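You operate a simulated robot arm through the tools that you are given. There is no shell and no other tool.

You run a simulated two-armed robot. Do the job below in one go: nothing can be reset, and whatever is moved stays where it is left.

JOB
Get the steamer ready for the dark tea: lid shut, its steel pan on, dial at 8 sec, switch on.

Only the result counts: the job must be done as asked and must still hold three seconds after the hand-in. Knocking over, shifting, dropping, spilling or breaking anything else fails it. A push-on lid holds only when it is set on centred and level and pressed home; a screw cap is set on level and turned clockwise until tight.

ROBOT AND FRAMES
Two 7-joint arms with fingered hands on one trunk that stands fixed in place. Base frame: the origin is at the foot of the trunk, x ahead of it, y to its left, z up; the work surface is at about z = 850. Readings come in mm, rad, newtons and seconds.
The left shoulder is at [96, 186, 1080], the right one opposite. With the tool pointing down near the work surface each hand reaches from about 460 to 840 mm from the base axis, measured 20 degrees to its own side. Payload 3.6 kg a hand.
Tool frame (each hand has its own): the origin (TCP) lies between the finger pads and is the grasp point; the fingertips stand 26 mm ahead of it; z points along the fingers, y is the line along which they close. The gripper opens to 88 mm; its body begins 30 mm behind the TCP. The gripper is a hand of 3 fingers: y runs from the thumb to the fingers, the wrist lies at [-17, -98, -164] in the tool frame, and closing takes about 1.5 s.
Orientation is that of the tool frame in the base frame, as a unit quaternion [x, y, z, w]. With the fingers straight down and the wrist toward the robot, the tool's x, y and z point along [0, 1, 0], [1, 0, 0] and [0, 0, -1] of the base frame.

CONTROLS
- The arms move only by the tool arm_command. It takes "left_plan", "right_plan" or both (then of equal length, played together; a hand with none holds still); each is a list of rows, each a list of 7 numbers: the turn, a rotation vector about the base's x, y, z in rad, then the shift along the base's x, y, z in mm, then the gripper command, from -1 (fully open) to 1 (shut), values between in proportion. In form: [[wx, wy, wz, dx, dy, dz, jaw], ...]. A call has 1 to 20 rows; each row is the pose to reach, as a shift and turn from the pose commanded when the call began. Rows are played at 5 a second. More than 50 mm and 0.15 rad between two rows, or a gripper value outside its range, and nothing of the call is played. A pose out of reach is approached as far as the arm can. The call stops where the force on the tool passes 60 N (or 10 N more than at its start, if that is more) or the arm is blocked; 0.2 s more then pass. The fingers move at their own pace (about 153 mm/s each) and stop on an object; they squeeze with about 27 N. The grip force told is the motor's: it shows also when the fingers shut on nothing. Time passes only in rows, and 0.2 s behind the last, so rows that repeat a pose let the fingers close. It gives the time, the measured TCP pose, the force on the tool (base axes), the opening and the grip force at its end, in the units of the frame above (readings bear some noise), with the torque about the TCP (base axes, N m) and any sound that the robot's microphone picked up.
- Cameras (640 x 400 px; columns grow to the right, rows downward): "scene" is now at [239.6, -33.5, 1046]; the picture's right is [-0.44, -0.90, 0.00], its down [0.31, -0.15, -0.94] and it looks along [0.84, -0.42, 0.34] (base axes); focal length 214 px, centre (320, 200). "left" rides on the left gripper at [-56, -80, -102] in its tool frame; the picture's right is [-0.73, -0.32, 0.60], its down [0.62, -0.67, 0.41] and it looks along [0.27, 0.68, 0.69] (tool axes); focal length 247 px, centre (320, 200). "right" rides on the right gripper at [56, -80, -102] in its tool frame; the picture's right is [-0.73, 0.32, -0.60], its down [-0.62, -0.67, 0.41] and it looks along [-0.27, 0.68, 0.69] (tool axes); focal length 247 px, centre (320, 200). There is no depth. A picture from a camera that has moved, and an enlarged one, comes with that camera's place and axes in the base frame and with its lens.
- snapshot(camera): a new picture of that camera. It takes no simulated time.
- raise_lower(by): moves the trunk up (or, below 0, down) by that many mm; the arms and the scene camera ride with it, the base frame stays. It gives what a move gives, with no picture.
- set_grasp(shape, hand): the hand has 3 fingers and takes this shape, open, in about a second: jaw (thumb against the fingers, like two jaws); tri (thumb and two fingers); tip (a fingertip pinch); poke (one finger out to press); point (the index stretched); flat (the hand flat); cup (the hand cupped); fist (a fist). The gripper value then closes the fingers along that shape, each until it touches; the sizes above hold for jaw. It gives what a move gives, with no picture.
- head_to(pan, tilt): turns the head with the scene camera to pan (to the left, within 1.047 rad either way) and tilt (down, from -0.506 to 1.204), counted from straight ahead of the robot (the tilt from the chest, where the trunk bows). It gives what a move gives.
- enlarge(camera, box): a new picture of the part [left, top, right, bottom] of that camera's present view, enlarged. It takes no simulated time.
- job_done(): hands the job in; it is judged then, once.

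Nothing tells you positions but the pictures and the camera data. Unless the task says otherwise, let go and move clear before handing in.

The tools are called after "Request:" as name(argument=value, ...) on one line, values as JSON. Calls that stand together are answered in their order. arm_command: Moves the arms, as the interface text tells. Its arguments: {"type":"object","properties":{"left_plan":{"type":"array"},"right_plan":{"type":"array"}},"required":[]} The other tools are called the same way: raise_lower (by) moves the trunk up or down; set_grasp (shape, hand) gives the hand a shape; head_to (pan, tilt) turns the head that bears the scene camera; snapshot (camera) takes a picture; enlarge (camera, box) takes an enlarged picture of a part of a camera's view; job_done () hands the job in.

At the start:

```text
clock: 0.0
left_tcp_pos: [408.7, -52.6, 1317.5]
left_tool_rot: [0.707, 0.707, -0.001, -0.001]
left_wrist_force: [-0.5, -0.6, -0.5]
left_wrist_torque: [0.03, -0.01, 0.0]
left_gripper_width: 87.9
left_finger_force: 0.1
left_shape: jaw
right_tcp_pos: [336.0, -404.3, 1235.2]
right_tool_rot: [0.707, 0.707, 0.0, 0.0]
right_wrist_force: [-0.2, 0.1, -0.5]
right_wrist_torque: [0.02, 0.01, 0.0]
right_gripper_width: 87.6
right_finger_force: 0.2
right_shape: jaw
trunk travel left (down, up): [-225.0, 532.0]
head pan, tilt (commanded): [-0.459, -0.349]
```

scene: 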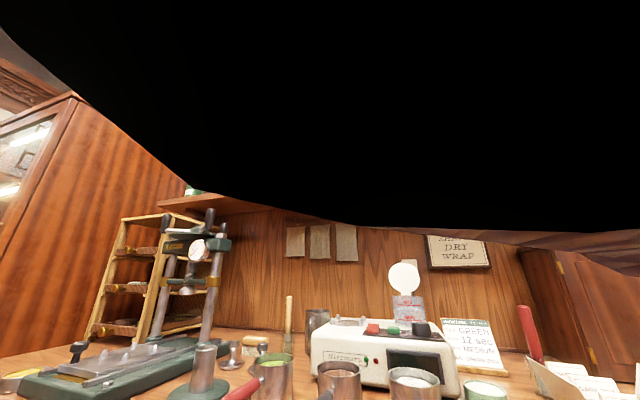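
right: 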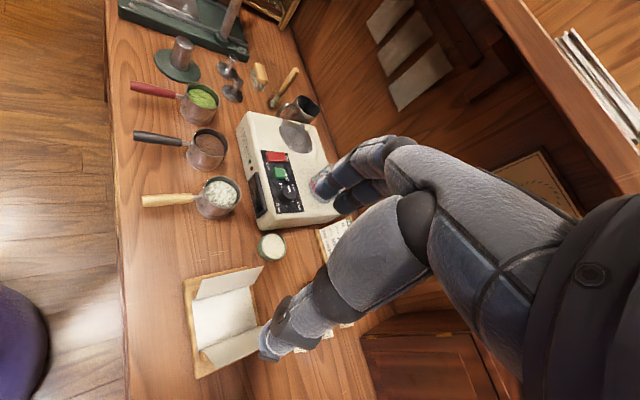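
left: 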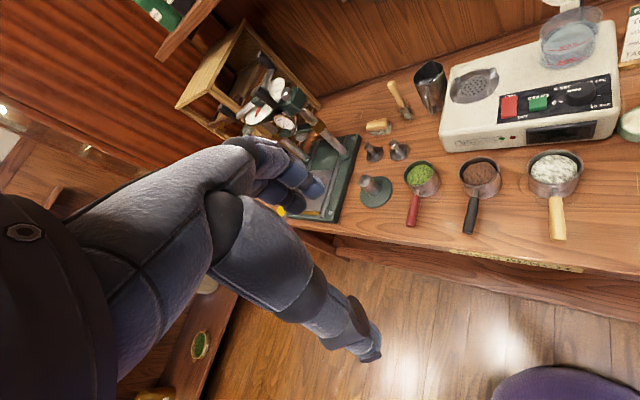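

The pictures show a white steamer with a dial, red and green buttons and an open lid; three handled pans (green, brown, white contents), a cup and notes stand around it. I'll look closer before moving anything.

Request:
head_to(pan=-0.45, tilt=0.35)

Request:
enlarge(camera="left", box=[380, 0, 640, 250])

Request:
enlarge(camera="right", box=[120, 20, 360, 270])

```text
clock: 1.1
left_tcp_pos: [408.8, -53.3, 1317.8]
left_tool_rot: [0.708, 0.707, 0.0, -0.001]
left_wrist_force: [0.1, 0.6, 0.2]
left_wrist_torque: [0.0, 0.0, 0.03]
left_gripper_width: 87.8
left_finger_force: 0.0
left_shape: jaw
right_tcp_pos: [335.8, -402.6, 1235.7]
right_tool_rot: [0.706, 0.708, 0.0, 0.0]
right_wrist_force: [-0.5, 0.0, 0.6]
right_wrist_torque: [0.04, -0.01, 0.01]
right_gripper_width: 87.6
right_finger_force: 0.2
right_shape: jaw
trunk travel left (down, up): [-225.0, 532.0]
head pan, tilt (commanded): [-0.45, 0.351]
```

```text
1.60 times, centred on (510, 125) of left
camera zoom: at [329.0, -110.7, 1419.3], right [-0.32, -0.73, -0.6], down [-0.67, 0.62, -0.41], along [0.67, 0.27, -0.69], focal length 395 px, centre (16, 320)
```

zoom: 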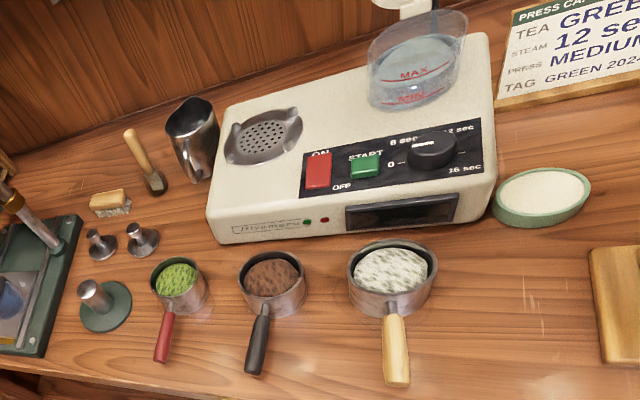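

```text
1.60 times, centred on (240, 145) of right
camera zoom: at [256.3, -348.0, 1337.9], right [0.32, -0.73, 0.6], down [-0.66, -0.62, -0.41], along [0.68, -0.27, -0.69], focal length 395 px, centre (448, 288)
```

zoom: 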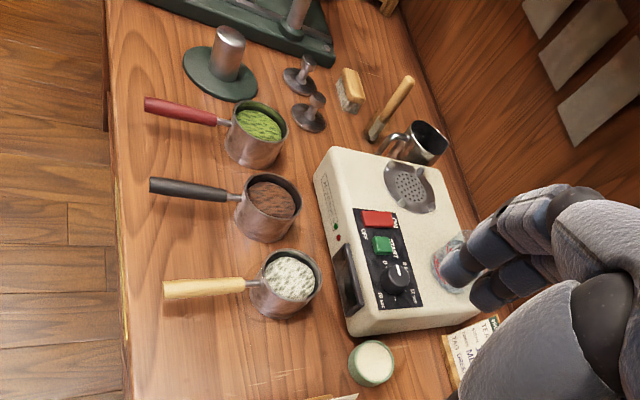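

The steamer has a perforated steam seat on the left of its top, a water tank with an open round lid at the back right, an ON/OFF rocker, START and a dial. The brown (dark) tea stands in the steel pan with the black handle; I look on.

Request:
snapshot(camera="scene")

Request:
enlarge(camera="scene", box=[200, 60, 460, 222])

Request:
enlarge(camera="left", box=[490, 60, 630, 148])

Request:
enlarge(camera="right", box=[230, 110, 350, 230])

```text
taken
camera scene: at [255.2, -40.4, 984.3], right [-0.44, -0.9, 0.0], down [-0.31, 0.15, -0.94], along [0.85, -0.41, -0.34], focal length 214 px, centre (320, 200)
```

scene: 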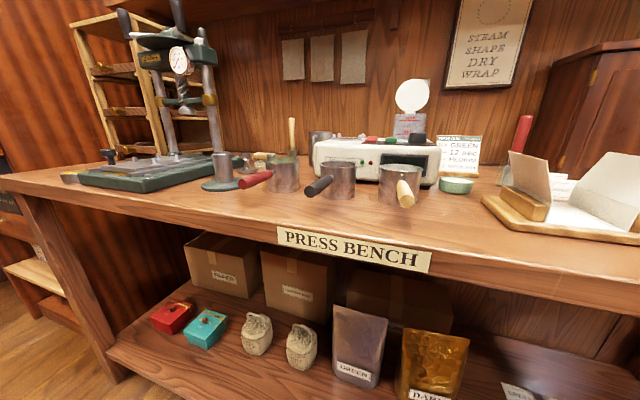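

```text
2.46 times, centred on (330, 141) of scene
camera zoom: at [255.2, -40.4, 984.3], right [-0.44, -0.9, 0.0], down [-0.31, 0.15, -0.94], along [0.85, -0.41, -0.34], focal length 528 px, centre (295, 345)
```

zoom: 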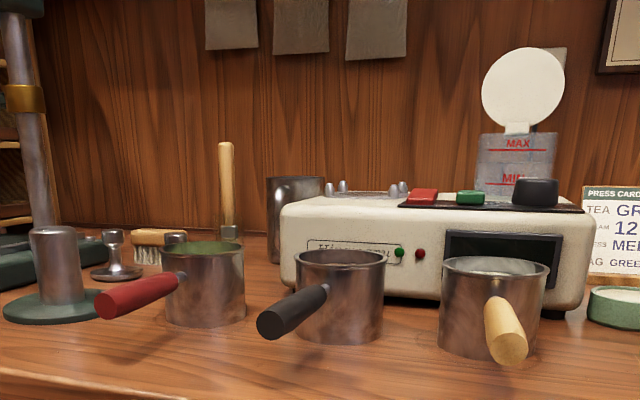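

```text
4.55 times, centred on (560, 104) of left
camera zoom: at [329.0, -110.7, 1419.3], right [-0.32, -0.73, -0.6], down [-0.67, 0.62, -0.41], along [0.67, 0.27, -0.69], focal length 1123 px, centre (-771, 636)
```

zoom: 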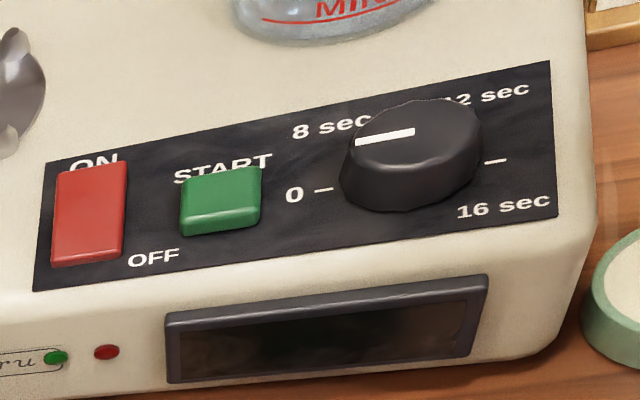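

```text
3.33 times, centred on (290, 170) of right
camera zoom: at [256.3, -348.0, 1337.9], right [0.32, -0.73, 0.6], down [-0.66, -0.62, -0.41], along [0.68, -0.27, -0.69], focal length 823 px, centre (420, 300)
```

zoom: 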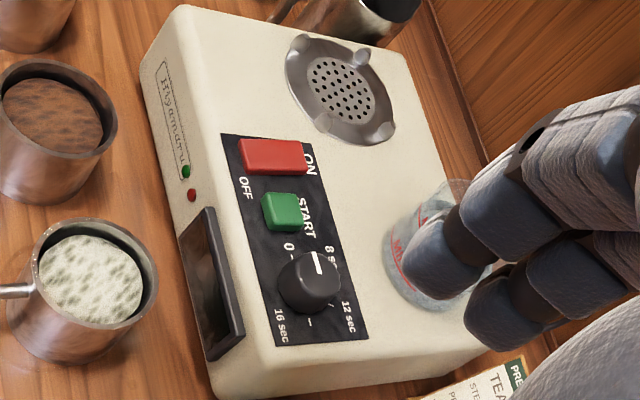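

Triangulating, I take the steamer to be yawed about 45° with the steam seat near (763,-375,938), dial near (588,-429,950), tank near (677,-489), dark pan near (596,-251). I raise the trunk to look on it from above.

Request:
raise_lower(by=250)

Request:
head_to(pan=-0.6, tilt=0.75)

Request:
snapshot(camera="scene")

```text
clock: 3.6
left_tcp_pos: [410.2, -54.2, 1569.0]
left_tool_rot: [0.707, 0.707, -0.001, -0.001]
left_wrist_force: [0.0, 0.2, -0.7]
left_wrist_torque: [0.01, 0.0, -0.01]
left_gripper_width: 88.1
left_finger_force: 0.0
left_shape: jaw
right_tcp_pos: [336.6, -404.6, 1485.4]
right_tool_rot: [0.707, 0.707, 0.0, 0.0]
right_wrist_force: [-0.6, 0.7, 0.8]
right_wrist_torque: [0.02, 0.0, 0.02]
right_gripper_width: 87.7
right_finger_force: 0.1
right_shape: jaw
trunk travel left (down, up): [-475.0, 282.0]
head pan, tilt (commanded): [-0.45, 0.351]
```

```text
clock: 4.5
left_tcp_pos: [408.3, -53.6, 1568.4]
left_tool_rot: [0.707, 0.707, -0.001, 0.0]
left_wrist_force: [-0.3, -0.4, -0.3]
left_wrist_torque: [0.0, -0.03, 0.01]
left_gripper_width: 87.9
left_finger_force: 0.1
left_shape: jaw
right_tcp_pos: [336.4, -402.3, 1485.7]
right_tool_rot: [0.706, 0.708, 0.0, 0.0]
right_wrist_force: [-0.8, -0.2, -0.4]
right_wrist_torque: [-0.01, -0.02, 0.01]
right_gripper_width: 87.6
right_finger_force: 0.0
right_shape: jaw
trunk travel left (down, up): [-475.0, 282.0]
head pan, tilt (commanded): [-0.6, 0.75]
```

```text
taken
camera scene: at [206.1, -46.7, 1216.9], right [-0.56, -0.83, 0.0], down [-0.56, 0.38, -0.73], along [0.6, -0.41, -0.68], focal length 214 px, centre (320, 200)
```

scene: 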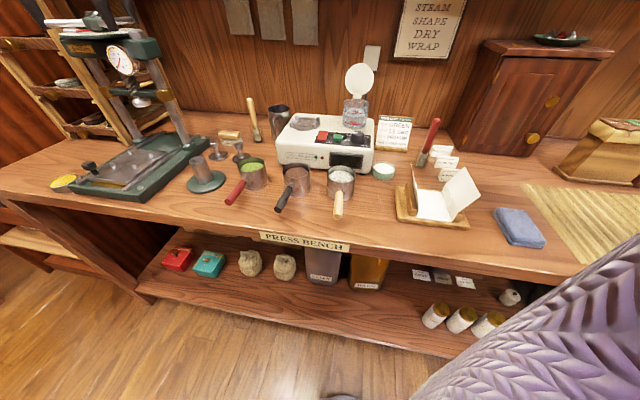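

Request:
enlarge(camera="scene", box=[265, 55, 415, 149])

Request:
enlarge(camera="scene", box=[220, 130, 380, 230])

Request:
enlarge(camera="scene", box=[310, 120, 374, 160])

```text
4.26 times, centred on (340, 102) of scene
camera zoom: at [206.1, -46.7, 1216.9], right [-0.56, -0.83, 0.0], down [-0.56, 0.38, -0.73], along [0.6, -0.41, -0.68], focal length 913 px, centre (235, 617)
```

zoom: 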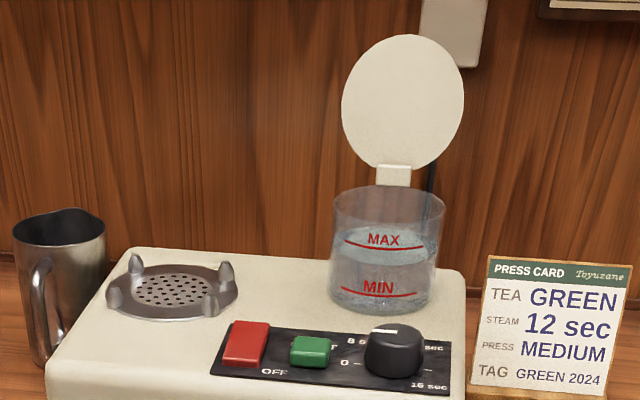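

```text
4.00 times, centred on (300, 180) of scene
camera zoom: at [206.1, -46.7, 1216.9], right [-0.56, -0.83, 0.0], down [-0.56, 0.38, -0.73], along [0.6, -0.41, -0.68], focal length 858 px, centre (400, 280)
```

zoom: 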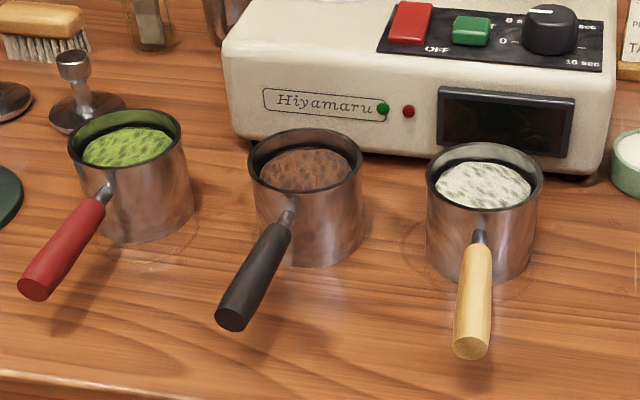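

```text
10.00 times, centred on (342, 140) of scene
camera zoom: at [206.1, -46.7, 1216.9], right [-0.56, -0.83, 0.0], down [-0.56, 0.38, -0.73], along [0.6, -0.41, -0.68], focal length 2145 px, centre (100, 800)
```

zoom: 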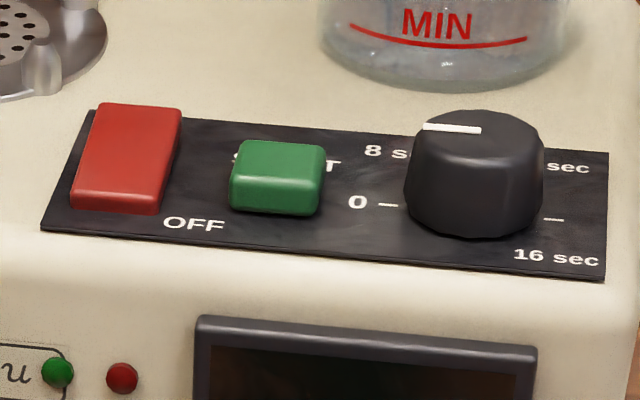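

The steel pan with the black handle holds the dark tea; the tank's round lid stands open on a hinge at its back; the dial's mark points about to 0, and 8 sec is one step clockwise. I lower the trunk partway and bring the right hand camera nearer the steamer for a close look.

Request:
raise_lower(by=-190)

Request:
arm_command(right_plan=[[0, 0, 0, 30, 0, -30, -1], [0, 0, 0, 60, 0, -60, -1], [0, 0, 0, 90, 0, -90, -1], [0, 0, 0, 110, 0, -120, -1], [0, 0, 0, 110, 0, -150, -1]])

Request:
snapshot(camera="right")

```text
clock: 6.6
left_tcp_pos: [407.9, -54.0, 1377.1]
left_tool_rot: [0.707, 0.708, 0.0, 0.0]
left_wrist_force: [-0.8, -0.6, 0.8]
left_wrist_torque: [0.03, -0.01, 0.02]
left_gripper_width: 87.7
left_finger_force: 0.0
left_shape: jaw
right_tcp_pos: [335.3, -403.9, 1296.1]
right_tool_rot: [0.706, 0.708, 0.0, -0.001]
right_wrist_force: [0.3, -0.1, -0.2]
right_wrist_torque: [-0.01, 0.02, 0.02]
right_gripper_width: 87.6
right_finger_force: 0.0
right_shape: jaw
trunk travel left (down, up): [-285.0, 472.0]
head pan, tilt (commanded): [-0.6, 0.75]
```

```text
clock: 7.8
left_tcp_pos: [409.1, -55.5, 1376.7]
left_tool_rot: [0.707, 0.707, 0.0, 0.0]
left_wrist_force: [0.3, 0.2, 0.0]
left_wrist_torque: [-0.01, 0.01, -0.02]
left_gripper_width: 87.7
left_finger_force: 0.1
left_shape: jaw
right_tcp_pos: [445.2, -405.7, 1145.7]
right_tool_rot: [0.707, 0.708, 0.001, 0.0]
right_wrist_force: [0.1, 0.2, 0.2]
right_wrist_torque: [0.01, -0.04, -0.03]
right_gripper_width: 87.8
right_finger_force: 0.1
right_shape: jaw
trunk travel left (down, up): [-285.0, 472.0]
head pan, tilt (commanded): [-0.6, 0.75]
```

```text
taken
camera right: at [365.8, -350.5, 1247.3], right [0.32, -0.73, 0.6], down [-0.66, -0.62, -0.41], along [0.68, -0.27, -0.69], focal length 247 px, centre (320, 200)
```

right: 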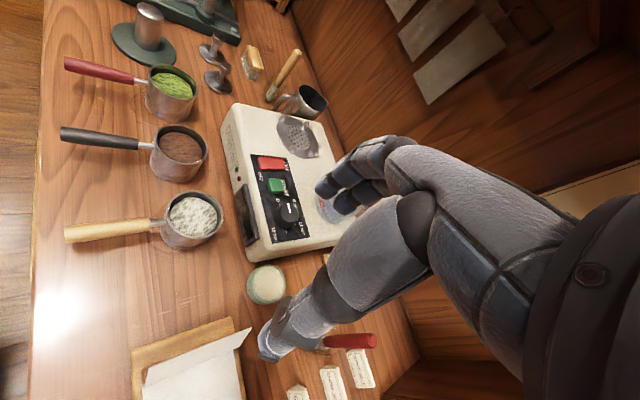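

The steamer is clearly seen from the right hand camera. I enlarge the dial and switch panel, and the pan.

Request:
enlarge(camera="right", box=[240, 140, 330, 250])

Request:
enlarge(camera="right", box=[40, 50, 240, 260])

Request:
snapshot(camera="scene")

```text
3.64 times, centred on (285, 195) of right
camera zoom: at [365.8, -350.5, 1247.3], right [0.32, -0.73, 0.6], down [-0.66, -0.62, -0.41], along [0.68, -0.27, -0.69], focal length 898 px, centre (447, 218)
```

zoom: 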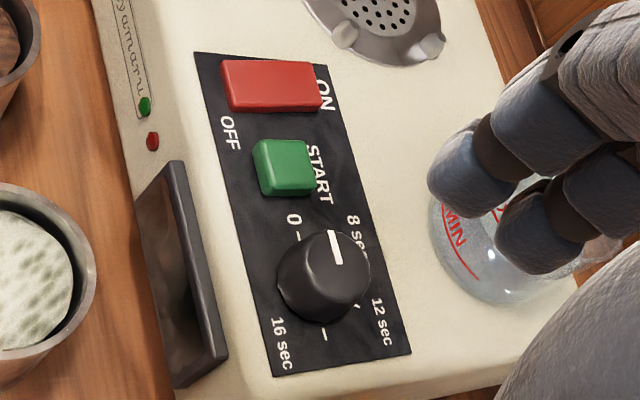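

```text
1.90 times, centred on (140, 155) of right
camera zoom: at [365.8, -350.5, 1247.3], right [0.32, -0.73, 0.6], down [-0.66, -0.62, -0.41], along [0.68, -0.27, -0.69], focal length 470 px, centre (663, 286)
```

zoom: 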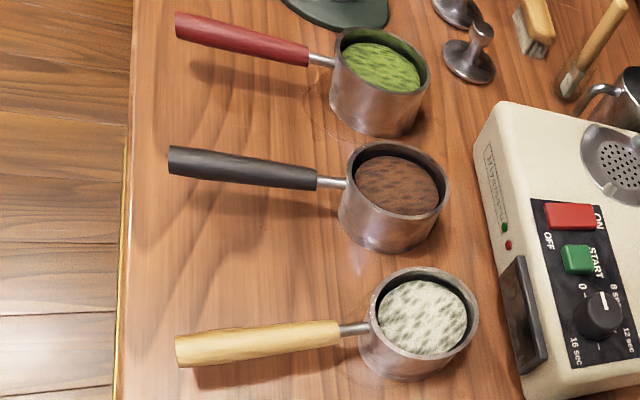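

```text
taken
camera scene: at [228.9, -47.1, 1014.1], right [-0.56, -0.83, 0.0], down [-0.56, 0.39, -0.73], along [0.6, -0.41, -0.68], focal length 214 px, centre (320, 200)
```

scene: 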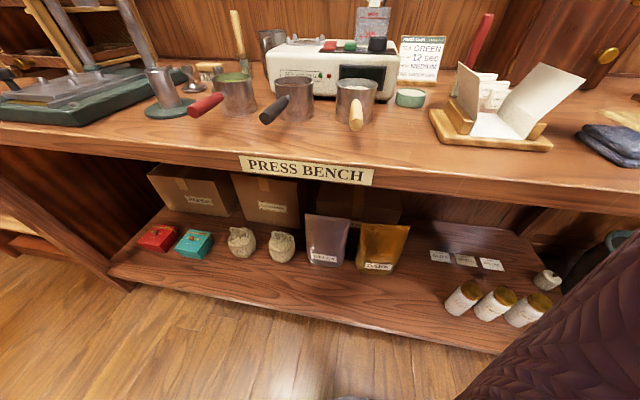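

From the ticks I take the dial's centre as about (587,-428), knob top z≈962, 0 at the steamer's left, 8 sec 60° clockwise from it, and the mark now sits on 0. I look at the right hand's shape from the head to know its clearance.

Request:
head_to(pan=-0.9, tilt=-0.1)

Request:
snapshot(camera="scene")

Request:
snapshot(camera="left")

```text
clock: 9.0
left_tcp_pos: [408.6, -52.9, 1376.9]
left_tool_rot: [0.707, 0.707, -0.001, -0.001]
left_wrist_force: [0.2, 0.4, -0.8]
left_wrist_torque: [0.0, 0.0, 0.01]
left_gripper_width: 87.7
left_finger_force: 0.1
left_shape: jaw
right_tcp_pos: [445.6, -406.8, 1146.0]
right_tool_rot: [0.706, 0.708, 0.0, -0.001]
right_wrist_force: [-0.4, 0.8, -0.4]
right_wrist_torque: [0.01, -0.03, 0.02]
right_gripper_width: 87.9
right_finger_force: 0.0
right_shape: jaw
trunk travel left (down, up): [-285.0, 472.0]
head pan, tilt (commanded): [-0.901, -0.099]
```

```text
taken
camera scene: at [214.7, -68.2, 1091.0], right [-0.78, -0.62, 0.0], down [0.06, -0.08, -1.0], along [0.62, -0.78, 0.1], focal length 214 px, centre (320, 200)
```

scene: 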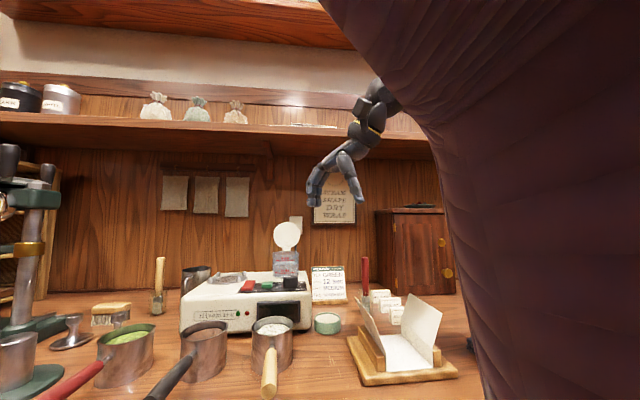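

```text
taken
camera left: at [329.0, -110.8, 1479.3], right [-0.32, -0.73, -0.6], down [-0.67, 0.62, -0.41], along [0.67, 0.27, -0.69], focal length 247 px, centre (320, 200)
```

left: 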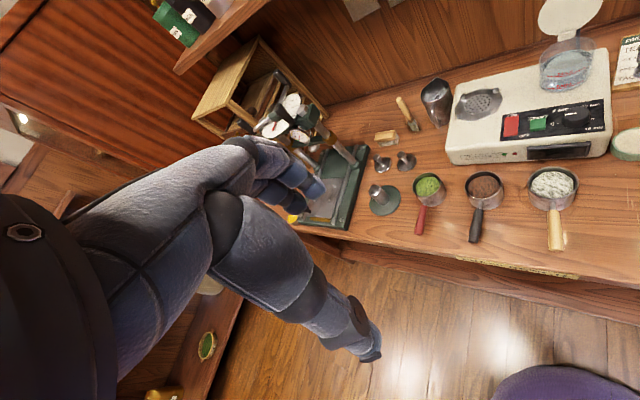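

The head sees the right hand from the side; I enlarge it and the steamer.

Request:
enlarge(camera="scene", box=[270, 60, 430, 230])

Request:
enlarge(camera="scene", box=[170, 200, 350, 320])

Request:
enlarge(camera="left", box=[430, 0, 630, 170])

```text
2.35 times, centred on (350, 145) of scene
camera zoom: at [214.7, -68.2, 1091.0], right [-0.78, -0.62, 0.0], down [0.06, -0.08, -1.0], along [0.62, -0.78, 0.1], focal length 505 px, centre (249, 329)
```

zoom: 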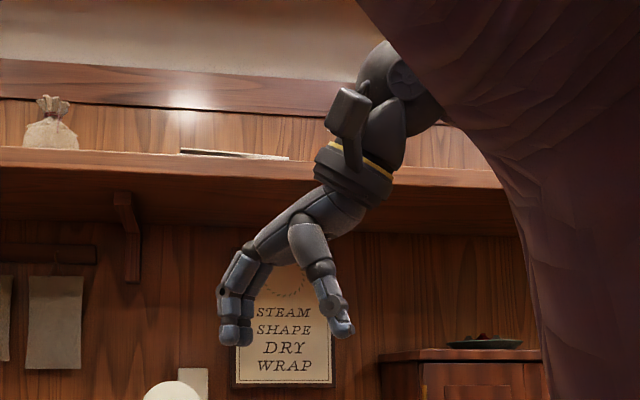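

```text
3.33 times, centred on (260, 260) of scene
camera zoom: at [214.7, -68.2, 1091.0], right [-0.78, -0.62, 0.0], down [0.06, -0.08, -1.0], along [0.62, -0.78, 0.1], focal length 715 px, centre (520, 0)
```

zoom: 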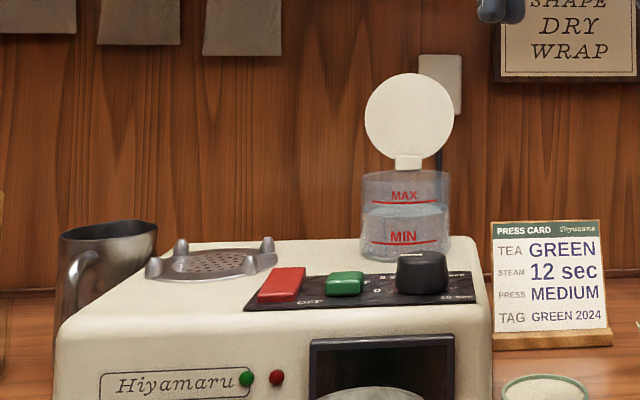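

```text
2.35 times, centred on (530, 85) of left
camera zoom: at [329.0, -110.8, 1479.3], right [-0.32, -0.73, -0.6], down [-0.67, 0.62, -0.41], along [0.67, 0.27, -0.69], focal length 581 px, centre (-174, 471)
```

zoom: 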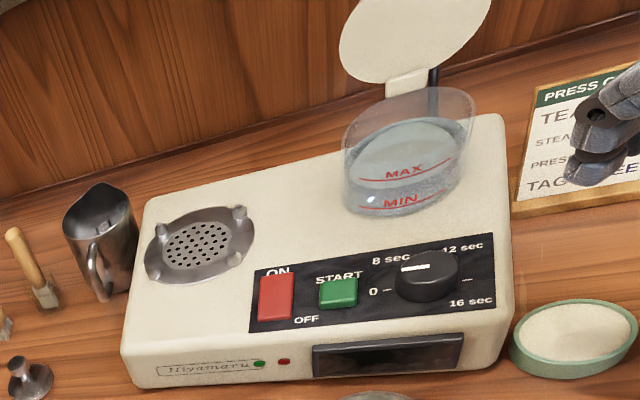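

The lid disc seems centred near (693,-512,1053), hinged at the back of the tank rim (rim z≈1003). I raise the trunk a little for reach, turn the right hand 45° to the steamer's axes and move nearer, still well above everything.

Request:
raise_lower(by=100)

Request:
arm_command(right_plan=[[0, 0, -0.131, 20, -4, 0, -1], [0, 0, -0.262, 40, -8, 0, -1], [0, 0, -0.393, 60, -12, -10, -1], [0, 0, -0.524, 80, -16, -20, -1], [0, 0, -0.654, 100, -20, -30, -1], [0, 0, -0.785, 124, -23, -46, -1]])

Request:
snapshot(camera="right")

Request:
snapshot(camera="scene")

```text
clock: 10.3
left_tcp_pos: [408.4, -55.2, 1477.1]
left_tool_rot: [0.707, 0.707, -0.001, -0.001]
left_wrist_force: [0.0, -0.2, 0.3]
left_wrist_torque: [0.01, -0.02, -0.01]
left_gripper_width: 87.7
left_finger_force: 0.0
left_shape: jaw
right_tcp_pos: [446.4, -403.8, 1246.2]
right_tool_rot: [0.706, 0.708, 0.0, 0.0]
right_wrist_force: [0.7, -0.2, 0.2]
right_wrist_torque: [0.03, 0.03, 0.0]
right_gripper_width: 87.6
right_finger_force: 0.2
right_shape: jaw
trunk travel left (down, up): [-385.0, 372.0]
head pan, tilt (commanded): [-0.901, -0.099]
```

```text
clock: 11.7
left_tcp_pos: [411.4, -52.5, 1477.8]
left_tool_rot: [0.707, 0.707, -0.001, -0.001]
left_wrist_force: [0.3, -0.6, -0.3]
left_wrist_torque: [-0.01, -0.02, 0.02]
left_gripper_width: 87.5
left_finger_force: 0.1
left_shape: jaw
right_tcp_pos: [571.9, -427.6, 1199.0]
right_tool_rot: [0.924, 0.383, 0.0, 0.0]
right_wrist_force: [0.2, -0.7, 0.1]
right_wrist_torque: [-0.01, 0.01, 0.03]
right_gripper_width: 88.0
right_finger_force: 0.1
right_shape: jaw
trunk travel left (down, up): [-385.0, 372.0]
head pan, tilt (commanded): [-0.901, -0.099]
```

```text
taken
camera right: at [554.7, -331.7, 1300.1], right [-0.29, -0.74, 0.6], down [-0.91, 0.03, -0.41], along [0.29, -0.67, -0.69], focal length 247 px, centre (320, 200)
```

right: 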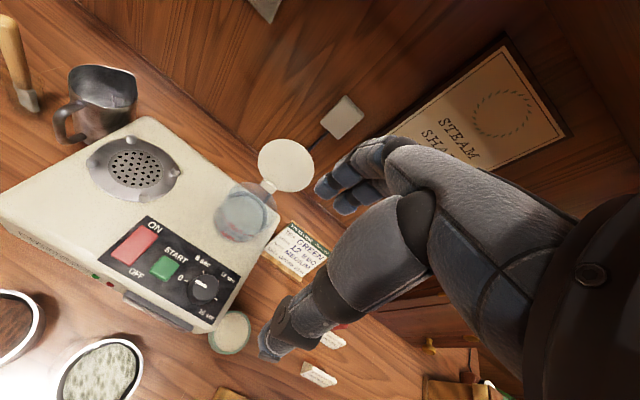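

```text
taken
camera scene: at [201.4, -67.9, 1198.6], right [-0.78, -0.62, 0.0], down [0.06, -0.08, -1.0], along [0.62, -0.78, 0.1], focal length 214 px, centre (320, 200)
```

scene: 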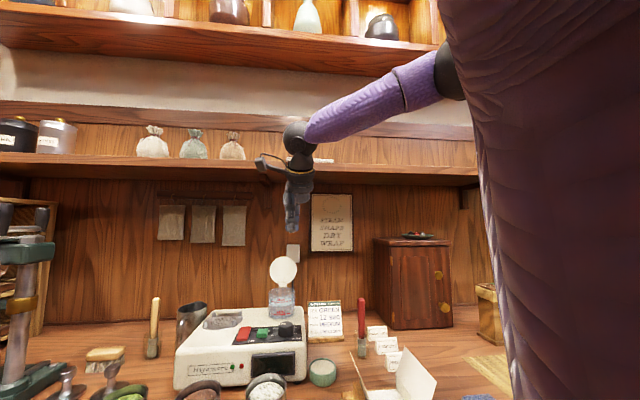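

The hand camera now sees the lid, tank and hinge from above; I enlarge to fix the lid's place and lean.

Request:
enlarge(camera="right", box=[190, 120, 350, 260])

Request:
enlarge(camera="scene", box=[230, 240, 340, 360])

Request:
enlarge(camera="right", box=[60, 110, 260, 330])

```text
2.86 times, centred on (270, 190) of right
camera zoom: at [554.7, -331.7, 1300.1], right [-0.29, -0.74, 0.6], down [-0.91, 0.03, -0.41], along [0.29, -0.67, -0.69], focal length 706 px, centre (463, 229)
```

zoom: 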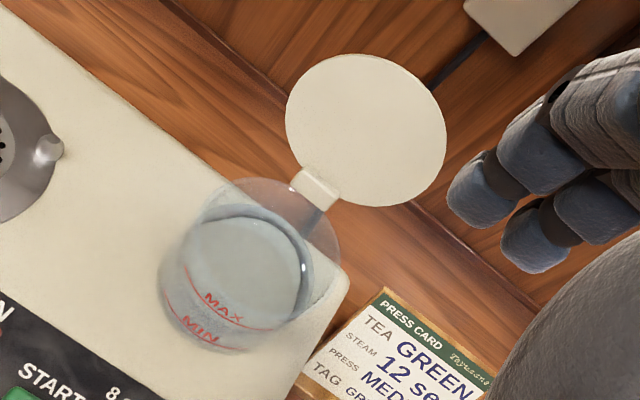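

```text
3.33 times, centred on (285, 300) of scene
camera zoom: at [201.4, -67.9, 1198.6], right [-0.78, -0.62, 0.0], down [0.06, -0.08, -1.0], along [0.62, -0.78, 0.1], focal length 715 px, centre (437, -133)
```

zoom: 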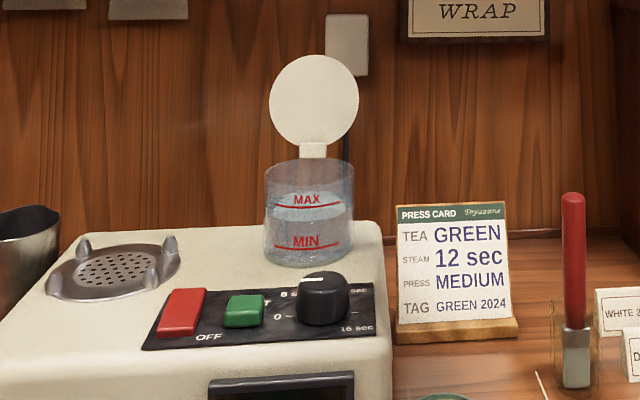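

```text
1.82 times, centred on (160, 220) of right
camera zoom: at [554.7, -331.7, 1300.1], right [-0.29, -0.74, 0.6], down [-0.91, 0.03, -0.41], along [0.29, -0.67, -0.69], focal length 449 px, centre (611, 164)
```

zoom: 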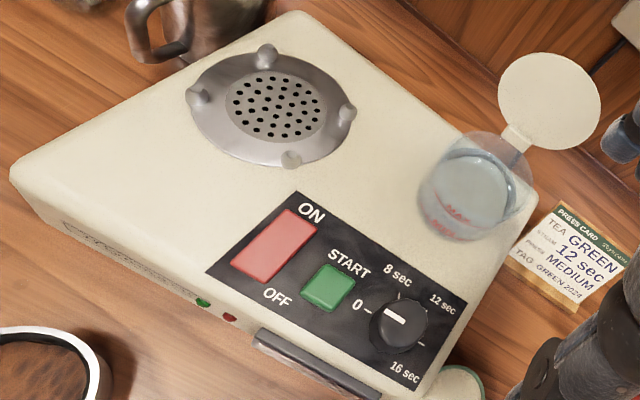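

Triangulated: lid centre (715,-532,1050), leaning ~20° back, hinge (704,-522,1008), tank axis (675,-491). I tilt the hand outward 20° and place it above the lid so the fingers can go down behind it.

Request:
arm_command(right_plan=[[-0.05, -0.05, 0, 29, -21, 0, -1], [-0.1, -0.1, 0, 58, -42, 0, -1], [-0.15, -0.15, 0, 87, -63, -10, -1], [-0.2, -0.2, 0, 116, -84, -22, -1], [-0.2475, -0.2475, 0, 144.6, -105.9, -34, -1]])

Request:
snapshot(camera="right")

Request:
enlarge(camera="scene", box=[200, 140, 400, 360])

```text
clock: 12.9
left_tcp_pos: [410.7, -54.5, 1476.4]
left_tool_rot: [0.707, 0.707, -0.001, 0.0]
left_wrist_force: [0.2, -0.4, 0.5]
left_wrist_torque: [0.02, 0.01, -0.02]
left_gripper_width: 87.9
left_finger_force: 0.1
left_shape: jaw
right_tcp_pos: [713.4, -533.4, 1163.4]
right_tool_rot: [0.91, 0.378, 0.066, 0.161]
right_wrist_force: [0.0, 0.1, 0.4]
right_wrist_torque: [0.01, 0.02, -0.02]
right_gripper_width: 87.8
right_finger_force: 0.0
right_shape: jaw
trunk travel left (down, up): [-385.0, 372.0]
head pan, tilt (commanded): [-0.901, -0.099]
```

```text
taken
camera right: at [676.6, -415.8, 1231.1], right [-0.45, -0.59, 0.67], down [-0.78, -0.1, -0.61], along [0.43, -0.8, -0.41], focal length 247 px, centre (320, 200)
```

right: 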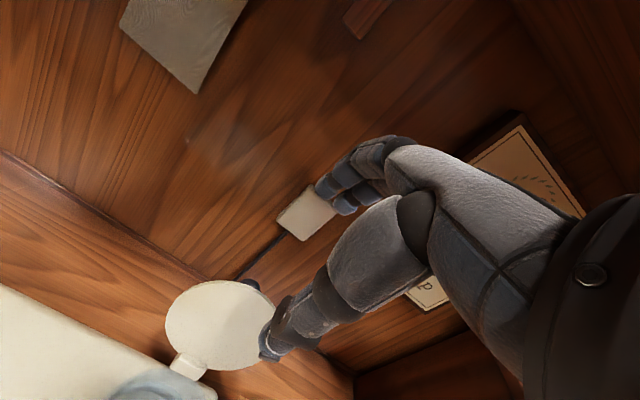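

```text
1.82 times, centred on (300, 250) of scene
camera zoom: at [201.4, -68.8, 1198.6], right [-0.78, -0.62, 0.0], down [0.06, -0.08, -1.0], along [0.62, -0.78, 0.1], focal length 390 px, centre (356, 109)
```

zoom: 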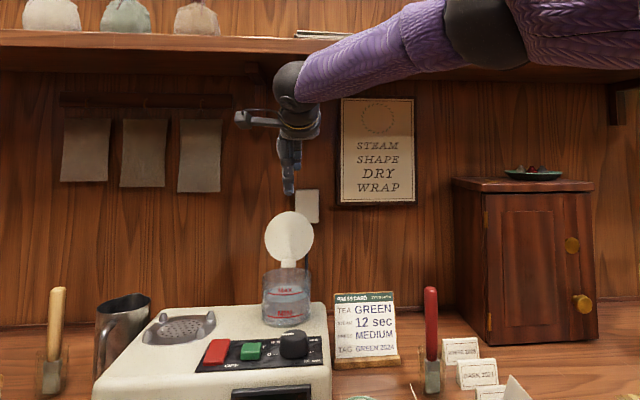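

The hand hangs straight above the lid, thumb in front and fingers behind it. I lower it to straddle the lid's top edge.

Request:
arm_command(right_plan=[[0, 0, 0, 0, 0, -30, -1], [0, 0, 0, 0, 0, -60, -1], [0, 0, 0, 0, 0, -84, -1]])

Request:
snapshot(camera="right")

Request:
enlarge(camera="scene", box=[230, 180, 350, 340])

```text
clock: 13.7
left_tcp_pos: [409.0, -54.9, 1477.5]
left_tool_rot: [0.707, 0.707, -0.001, -0.001]
left_wrist_force: [0.3, 0.5, -0.2]
left_wrist_torque: [0.01, 0.0, 0.02]
left_gripper_width: 87.7
left_finger_force: 0.1
left_shape: jaw
right_tcp_pos: [697.5, -532.6, 1086.7]
right_tool_rot: [0.909, 0.378, 0.066, 0.16]
right_wrist_force: [-0.1, -0.1, 0.4]
right_wrist_torque: [0.0, 0.0, 0.03]
right_gripper_width: 87.7
right_finger_force: 0.0
right_shape: jaw
right hand out of reach, approached as far as the arm can: row 1, 2, 3
trunk travel left (down, up): [-385.0, 372.0]
head pan, tilt (commanded): [-0.901, -0.099]
```

```text
taken
camera right: at [659.3, -414.4, 1156.1], right [-0.45, -0.59, 0.67], down [-0.78, -0.1, -0.61], along [0.43, -0.8, -0.41], focal length 247 px, centre (320, 200)
```

right: 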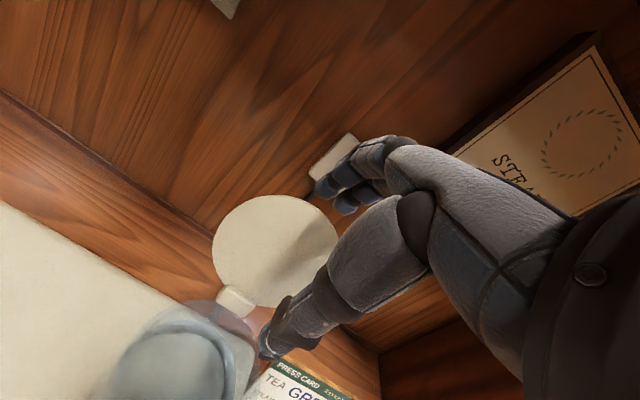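

```text
2.50 times, centred on (290, 260) of scene
camera zoom: at [200.5, -68.3, 1198.8], right [-0.78, -0.62, 0.0], down [0.06, -0.08, -1.0], along [0.62, -0.78, 0.1], focal length 536 px, centre (395, 50)
```

zoom: 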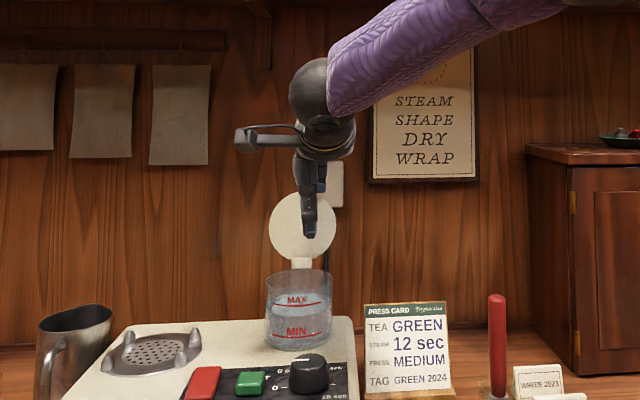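

The reach ran out on the way down (TCP stopped at about (697,-533,1087)), though at the higher pose it was fine. I go back up and lower the trunk instead, so the arm keeps the reachable posture.

Request:
arm_command(right_plan=[[0, 0, 0, 0, 0, 30, -1], [0, 0, 0, 0, 0, 60, -1], [0, 0, 0, 0, 0, 84, -1]])

```text
clock: 14.5
left_tcp_pos: [408.9, -52.7, 1477.3]
left_tool_rot: [0.707, 0.707, 0.0, 0.0]
left_wrist_force: [0.2, -0.1, -1.1]
left_wrist_torque: [0.01, -0.01, -0.01]
left_gripper_width: 87.9
left_finger_force: 0.1
left_shape: jaw
right_tcp_pos: [696.6, -530.9, 1172.2]
right_tool_rot: [0.909, 0.378, 0.067, 0.161]
right_wrist_force: [1.7, 0.6, 0.4]
right_wrist_torque: [0.0, -0.02, -0.03]
right_gripper_width: 87.6
right_finger_force: 0.1
right_shape: jaw
trunk travel left (down, up): [-385.0, 372.0]
head pan, tilt (commanded): [-0.901, -0.099]
```

The hand is back up; I re-align over the lid's centre line and then bring the trunk down.

Request:
arm_command(right_plan=[[0, 0, 0, 10, -1, -3, -1], [0, 0, 0, 20, -2.5, -7, -1]])

Request:
raise_lower(by=-85)

Request:
snapshot(camera="right")

Request:
enlarge(camera="scene", box=[220, 120, 360, 320])

```text
clock: 15.1
left_tcp_pos: [408.5, -53.7, 1478.0]
left_tool_rot: [0.707, 0.707, -0.001, 0.0]
left_wrist_force: [0.2, 0.4, 0.3]
left_wrist_torque: [-0.01, -0.02, 0.0]
left_gripper_width: 87.7
left_finger_force: 0.0
left_shape: jaw
right_tcp_pos: [714.6, -533.2, 1166.3]
right_tool_rot: [0.91, 0.378, 0.067, 0.161]
right_wrist_force: [-0.4, 0.2, 0.0]
right_wrist_torque: [0.0, -0.01, 0.0]
right_gripper_width: 87.8
right_finger_force: 0.1
right_shape: jaw
trunk travel left (down, up): [-385.0, 372.0]
head pan, tilt (commanded): [-0.901, -0.099]
```

```text
clock: 16.3
left_tcp_pos: [408.3, -53.0, 1393.3]
left_tool_rot: [0.707, 0.707, 0.0, 0.0]
left_wrist_force: [-0.3, 0.3, -0.2]
left_wrist_torque: [-0.04, -0.01, -0.03]
left_gripper_width: 87.8
left_finger_force: 0.0
left_shape: jaw
right_tcp_pos: [715.9, -533.7, 1081.6]
right_tool_rot: [0.909, 0.378, 0.067, 0.161]
right_wrist_force: [0.4, 0.0, -0.9]
right_wrist_torque: [-0.04, 0.01, -0.02]
right_gripper_width: 87.9
right_finger_force: 0.0
right_shape: jaw
trunk travel left (down, up): [-300.0, 457.0]
head pan, tilt (commanded): [-0.901, -0.099]
```

```text
taken
camera right: at [678.0, -416.0, 1150.0], right [-0.45, -0.59, 0.67], down [-0.78, -0.1, -0.61], along [0.43, -0.8, -0.41], focal length 247 px, centre (320, 200)
```

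right: 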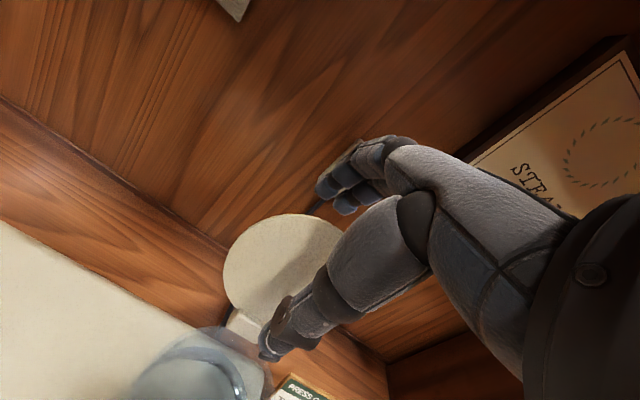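

```text
2.00 times, centred on (290, 220) of scene
camera zoom: at [211.7, -68.0, 1107.7], right [-0.78, -0.62, 0.0], down [0.06, -0.08, -0.99], along [0.62, -0.78, 0.1], focal length 429 px, centre (380, 160)
```

zoom: 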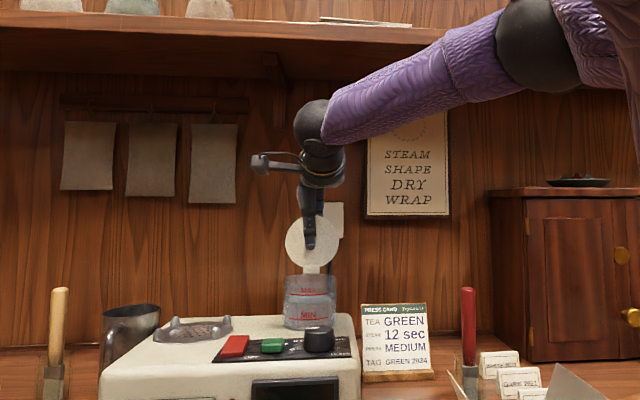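

The fingers are behind the lid and ~17 mm below its top edge. I pull towards the steamer's front so the lid swings forward past upright.

Request:
arm_command(right_plan=[[0, 0, 0, -10.6, 10.6, 0, -1], [0, 0, 0, -21.2, 21.2, 0, -1], [0, 0, 0, -31.8, 31.8, 0, -1], [0, 0, 0, -42.4, 42.4, 0, -1], [0, 0, 0, -53, 53, 0, -1], [0, 0, 0, -63.6, 63.6, 0, -1], [0, 0, 0, -74, 74, 0, -1]])

Request:
snapshot(camera="right")

Request:
enlarge(camera="scene", box=[220, 120, 360, 320])

```text
clock: 17.9
left_tcp_pos: [408.9, -53.2, 1393.9]
left_tool_rot: [0.708, 0.707, 0.0, 0.0]
left_wrist_force: [-0.8, -0.8, 0.0]
left_wrist_torque: [-0.01, -0.02, 0.0]
left_gripper_width: 87.6
left_finger_force: 0.0
left_shape: jaw
right_tcp_pos: [641.3, -458.1, 1080.2]
right_tool_rot: [0.91, 0.378, 0.065, 0.16]
right_wrist_force: [-0.9, -0.4, 1.5]
right_wrist_torque: [-0.05, -0.09, -0.04]
right_gripper_width: 88.1
right_finger_force: 0.1
right_shape: jaw
trunk travel left (down, up): [-300.0, 457.0]
head pan, tilt (commanded): [-0.901, -0.099]
```

```text
taken
camera right: at [604.0, -342.2, 1148.0], right [-0.45, -0.59, 0.67], down [-0.78, -0.1, -0.61], along [0.43, -0.8, -0.41], focal length 247 px, centre (320, 200)
```

right: 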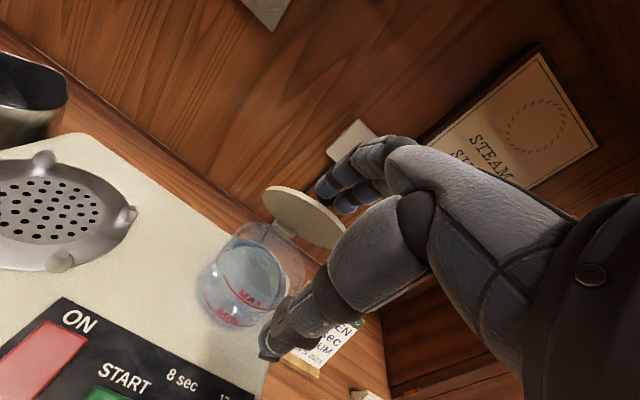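

```text
2.00 times, centred on (290, 220) of scene
camera zoom: at [212.2, -68.0, 1107.3], right [-0.78, -0.62, 0.0], down [0.06, -0.08, -1.0], along [0.62, -0.78, 0.1], focal length 429 px, centre (380, 160)
```

zoom: 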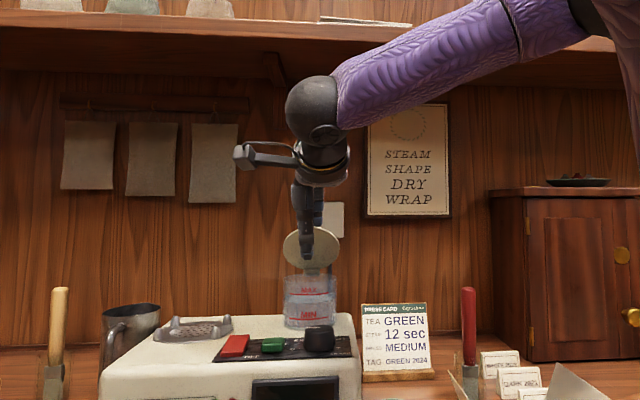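

The lid is now about 35° past upright, resting on the fingers. I carry on forward and down along its arc.

Request:
arm_command(right_plan=[[0, 0, 0, -5.3, 5.3, -8, -1], [0, 0, 0, -10.6, 10.6, -15, -1], [0, 0, 0, -14, 14, -24, -1], [0, 0, 0, -17, 17, -33, -1], [0, 0, 0, -17.7, 17.7, -40, -1], [0, 0, 0, -17.7, 17.7, -46, -1]])

Request:
snapshot(camera="right")

Request:
enlarge(camera="scene", box=[220, 120, 360, 320])

```text
clock: 19.3
left_tcp_pos: [404.4, -51.0, 1394.1]
left_tool_rot: [0.707, 0.708, 0.0, 0.002]
left_wrist_force: [-0.8, 0.8, 0.3]
left_wrist_torque: [-0.01, -0.02, -0.02]
left_gripper_width: 87.6
left_finger_force: 0.0
left_shape: jaw
right_tcp_pos: [622.4, -440.6, 1038.2]
right_tool_rot: [0.909, 0.377, 0.069, 0.162]
right_wrist_force: [-17.5, 5.9, 11.9]
right_wrist_torque: [-0.59, -0.66, -0.53]
right_gripper_width: 86.6
right_finger_force: 0.2
right_shape: jaw
trunk travel left (down, up): [-300.0, 457.0]
head pan, tilt (commanded): [-0.901, -0.099]
```

```text
taken
camera right: at [583.6, -323.2, 1106.5], right [-0.46, -0.59, 0.67], down [-0.78, -0.1, -0.62], along [0.43, -0.8, -0.41], focal length 247 px, centre (320, 200)
```

right: 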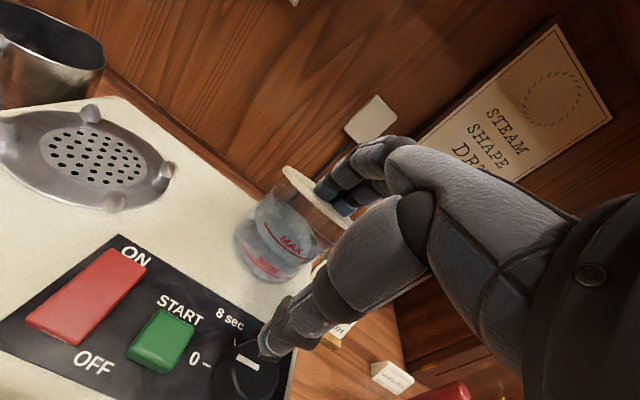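

```text
2.00 times, centred on (290, 220) of scene
camera zoom: at [208.9, -66.6, 1108.4], right [-0.78, -0.62, 0.0], down [0.06, -0.08, -0.99], along [0.62, -0.78, 0.1], focal length 429 px, centre (380, 160)
```

zoom: 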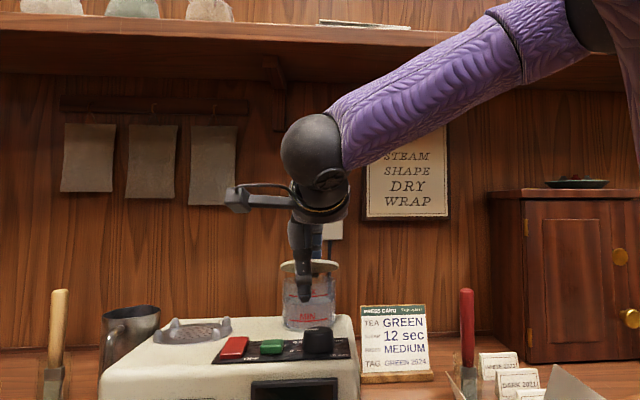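

The lid is nearly down and the fingers press on it (about 20 N). I lift straight off and look.

Request:
arm_command(right_plan=[[0, 0, 0, 0, 0, 15, -1], [0, 0, 0, 0, 0, 40, -1], [0, 0, 0, -10, 10, 80, -1]])

Request:
snapshot(camera="right")

Request:
enlarge(camera="scene", box=[220, 160, 360, 320])

```text
clock: 20.1
left_tcp_pos: [407.8, -53.1, 1393.6]
left_tool_rot: [0.707, 0.707, 0.001, 0.001]
left_wrist_force: [-0.5, 0.4, 0.0]
left_wrist_torque: [0.02, -0.03, -0.03]
left_gripper_width: 87.8
left_finger_force: 0.1
left_shape: jaw
right_tcp_pos: [613.1, -430.3, 1114.9]
right_tool_rot: [0.909, 0.378, 0.066, 0.161]
right_wrist_force: [-0.3, 0.4, -1.4]
right_wrist_torque: [-0.01, 0.02, 0.0]
right_gripper_width: 87.8
right_finger_force: 0.1
right_shape: jaw
trunk travel left (down, up): [-300.0, 457.0]
head pan, tilt (commanded): [-0.901, -0.099]
```

```text
taken
camera right: at [575.4, -313.6, 1182.6], right [-0.45, -0.59, 0.67], down [-0.78, -0.1, -0.61], along [0.43, -0.8, -0.41], focal length 247 px, centre (320, 200)
```

right: 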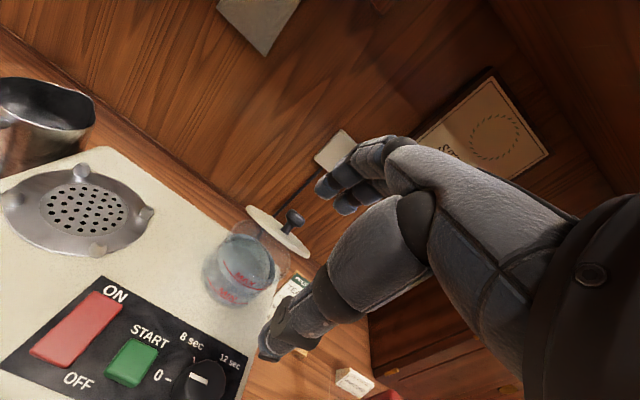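

```text
2.50 times, centred on (290, 240) of scene
camera zoom: at [211.7, -67.9, 1107.5], right [-0.78, -0.62, 0.0], down [0.06, -0.08, -0.99], along [0.62, -0.78, 0.1], focal length 536 px, centre (395, 100)
```

zoom: 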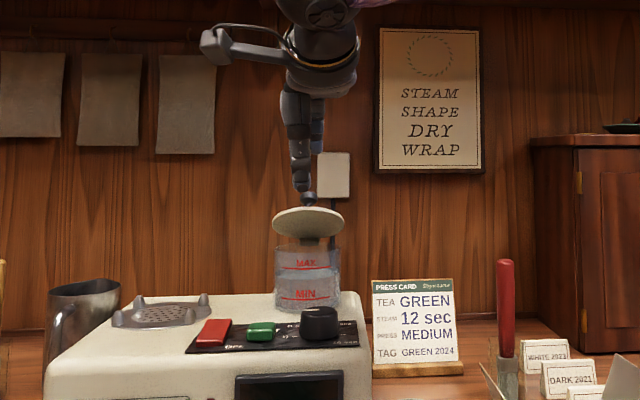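

The lid stays where it is left, about 20° short of shut, with a small knob on its top. I take the poke shape to press it home and check how the finger stands.

Request:
set_grasp(hand="right", shape="poke")

Request:
arm_command(right_plan=[[0.08, 0.08, 0, 0, 0, 10, -1], [0.16, 0.16, 0, 0, 0, 20, -1], [0.2475, 0.2475, 0, 0, 0, 30, -1]])

Request:
snapshot(camera="right")

Request:
enlarge(camera="scene", box=[220, 100, 380, 320])

```text
clock: 21.0
left_tcp_pos: [409.2, -54.4, 1393.2]
left_tool_rot: [0.708, 0.707, 0.0, -0.001]
left_wrist_force: [-0.2, -0.4, -0.3]
left_wrist_torque: [0.03, 0.01, 0.01]
left_gripper_width: 87.8
left_finger_force: 0.0
left_shape: jaw
right_tcp_pos: [613.9, -431.3, 1113.6]
right_tool_rot: [0.909, 0.378, 0.067, 0.161]
right_wrist_force: [-0.3, 1.5, 0.3]
right_wrist_torque: [-0.01, 0.01, -0.01]
right_gripper_width: 0.0
right_finger_force: 0.2
right_shape: poke
trunk travel left (down, up): [-300.0, 457.0]
head pan, tilt (commanded): [-0.901, -0.099]
```

```text
clock: 21.8
left_tcp_pos: [408.8, -54.6, 1392.4]
left_tool_rot: [0.707, 0.707, 0.0, 0.0]
left_wrist_force: [-0.1, -0.7, -0.2]
left_wrist_torque: [0.01, 0.02, -0.03]
left_gripper_width: 87.8
left_finger_force: 0.0
left_shape: jaw
right_tcp_pos: [614.5, -430.5, 1144.6]
right_tool_rot: [0.924, 0.383, -0.001, -0.001]
right_wrist_force: [-0.3, 0.2, 1.0]
right_wrist_torque: [-0.01, -0.02, 0.03]
right_gripper_width: 0.1
right_finger_force: 0.1
right_shape: poke
trunk travel left (down, up): [-300.0, 457.0]
head pan, tilt (commanded): [-0.901, -0.099]
```

```text
taken
camera right: at [598.1, -335.2, 1246.8], right [-0.29, -0.75, 0.6], down [-0.91, 0.03, -0.41], along [0.29, -0.67, -0.69], focal length 247 px, centre (320, 200)
```

right: 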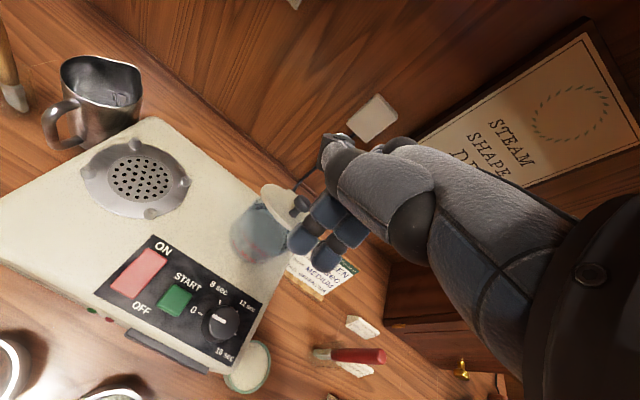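

```text
1.82 times, centred on (300, 210) of scene
camera zoom: at [212.3, -68.0, 1107.3], right [-0.78, -0.62, 0.0], down [0.06, -0.08, -1.0], along [0.62, -0.78, 0.1], focal length 390 px, centre (356, 182)
```

zoom: 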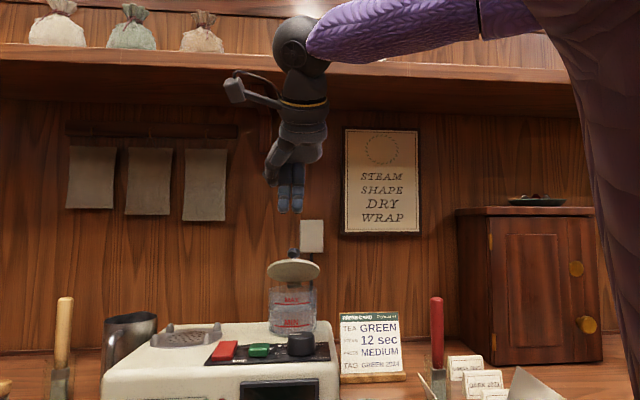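

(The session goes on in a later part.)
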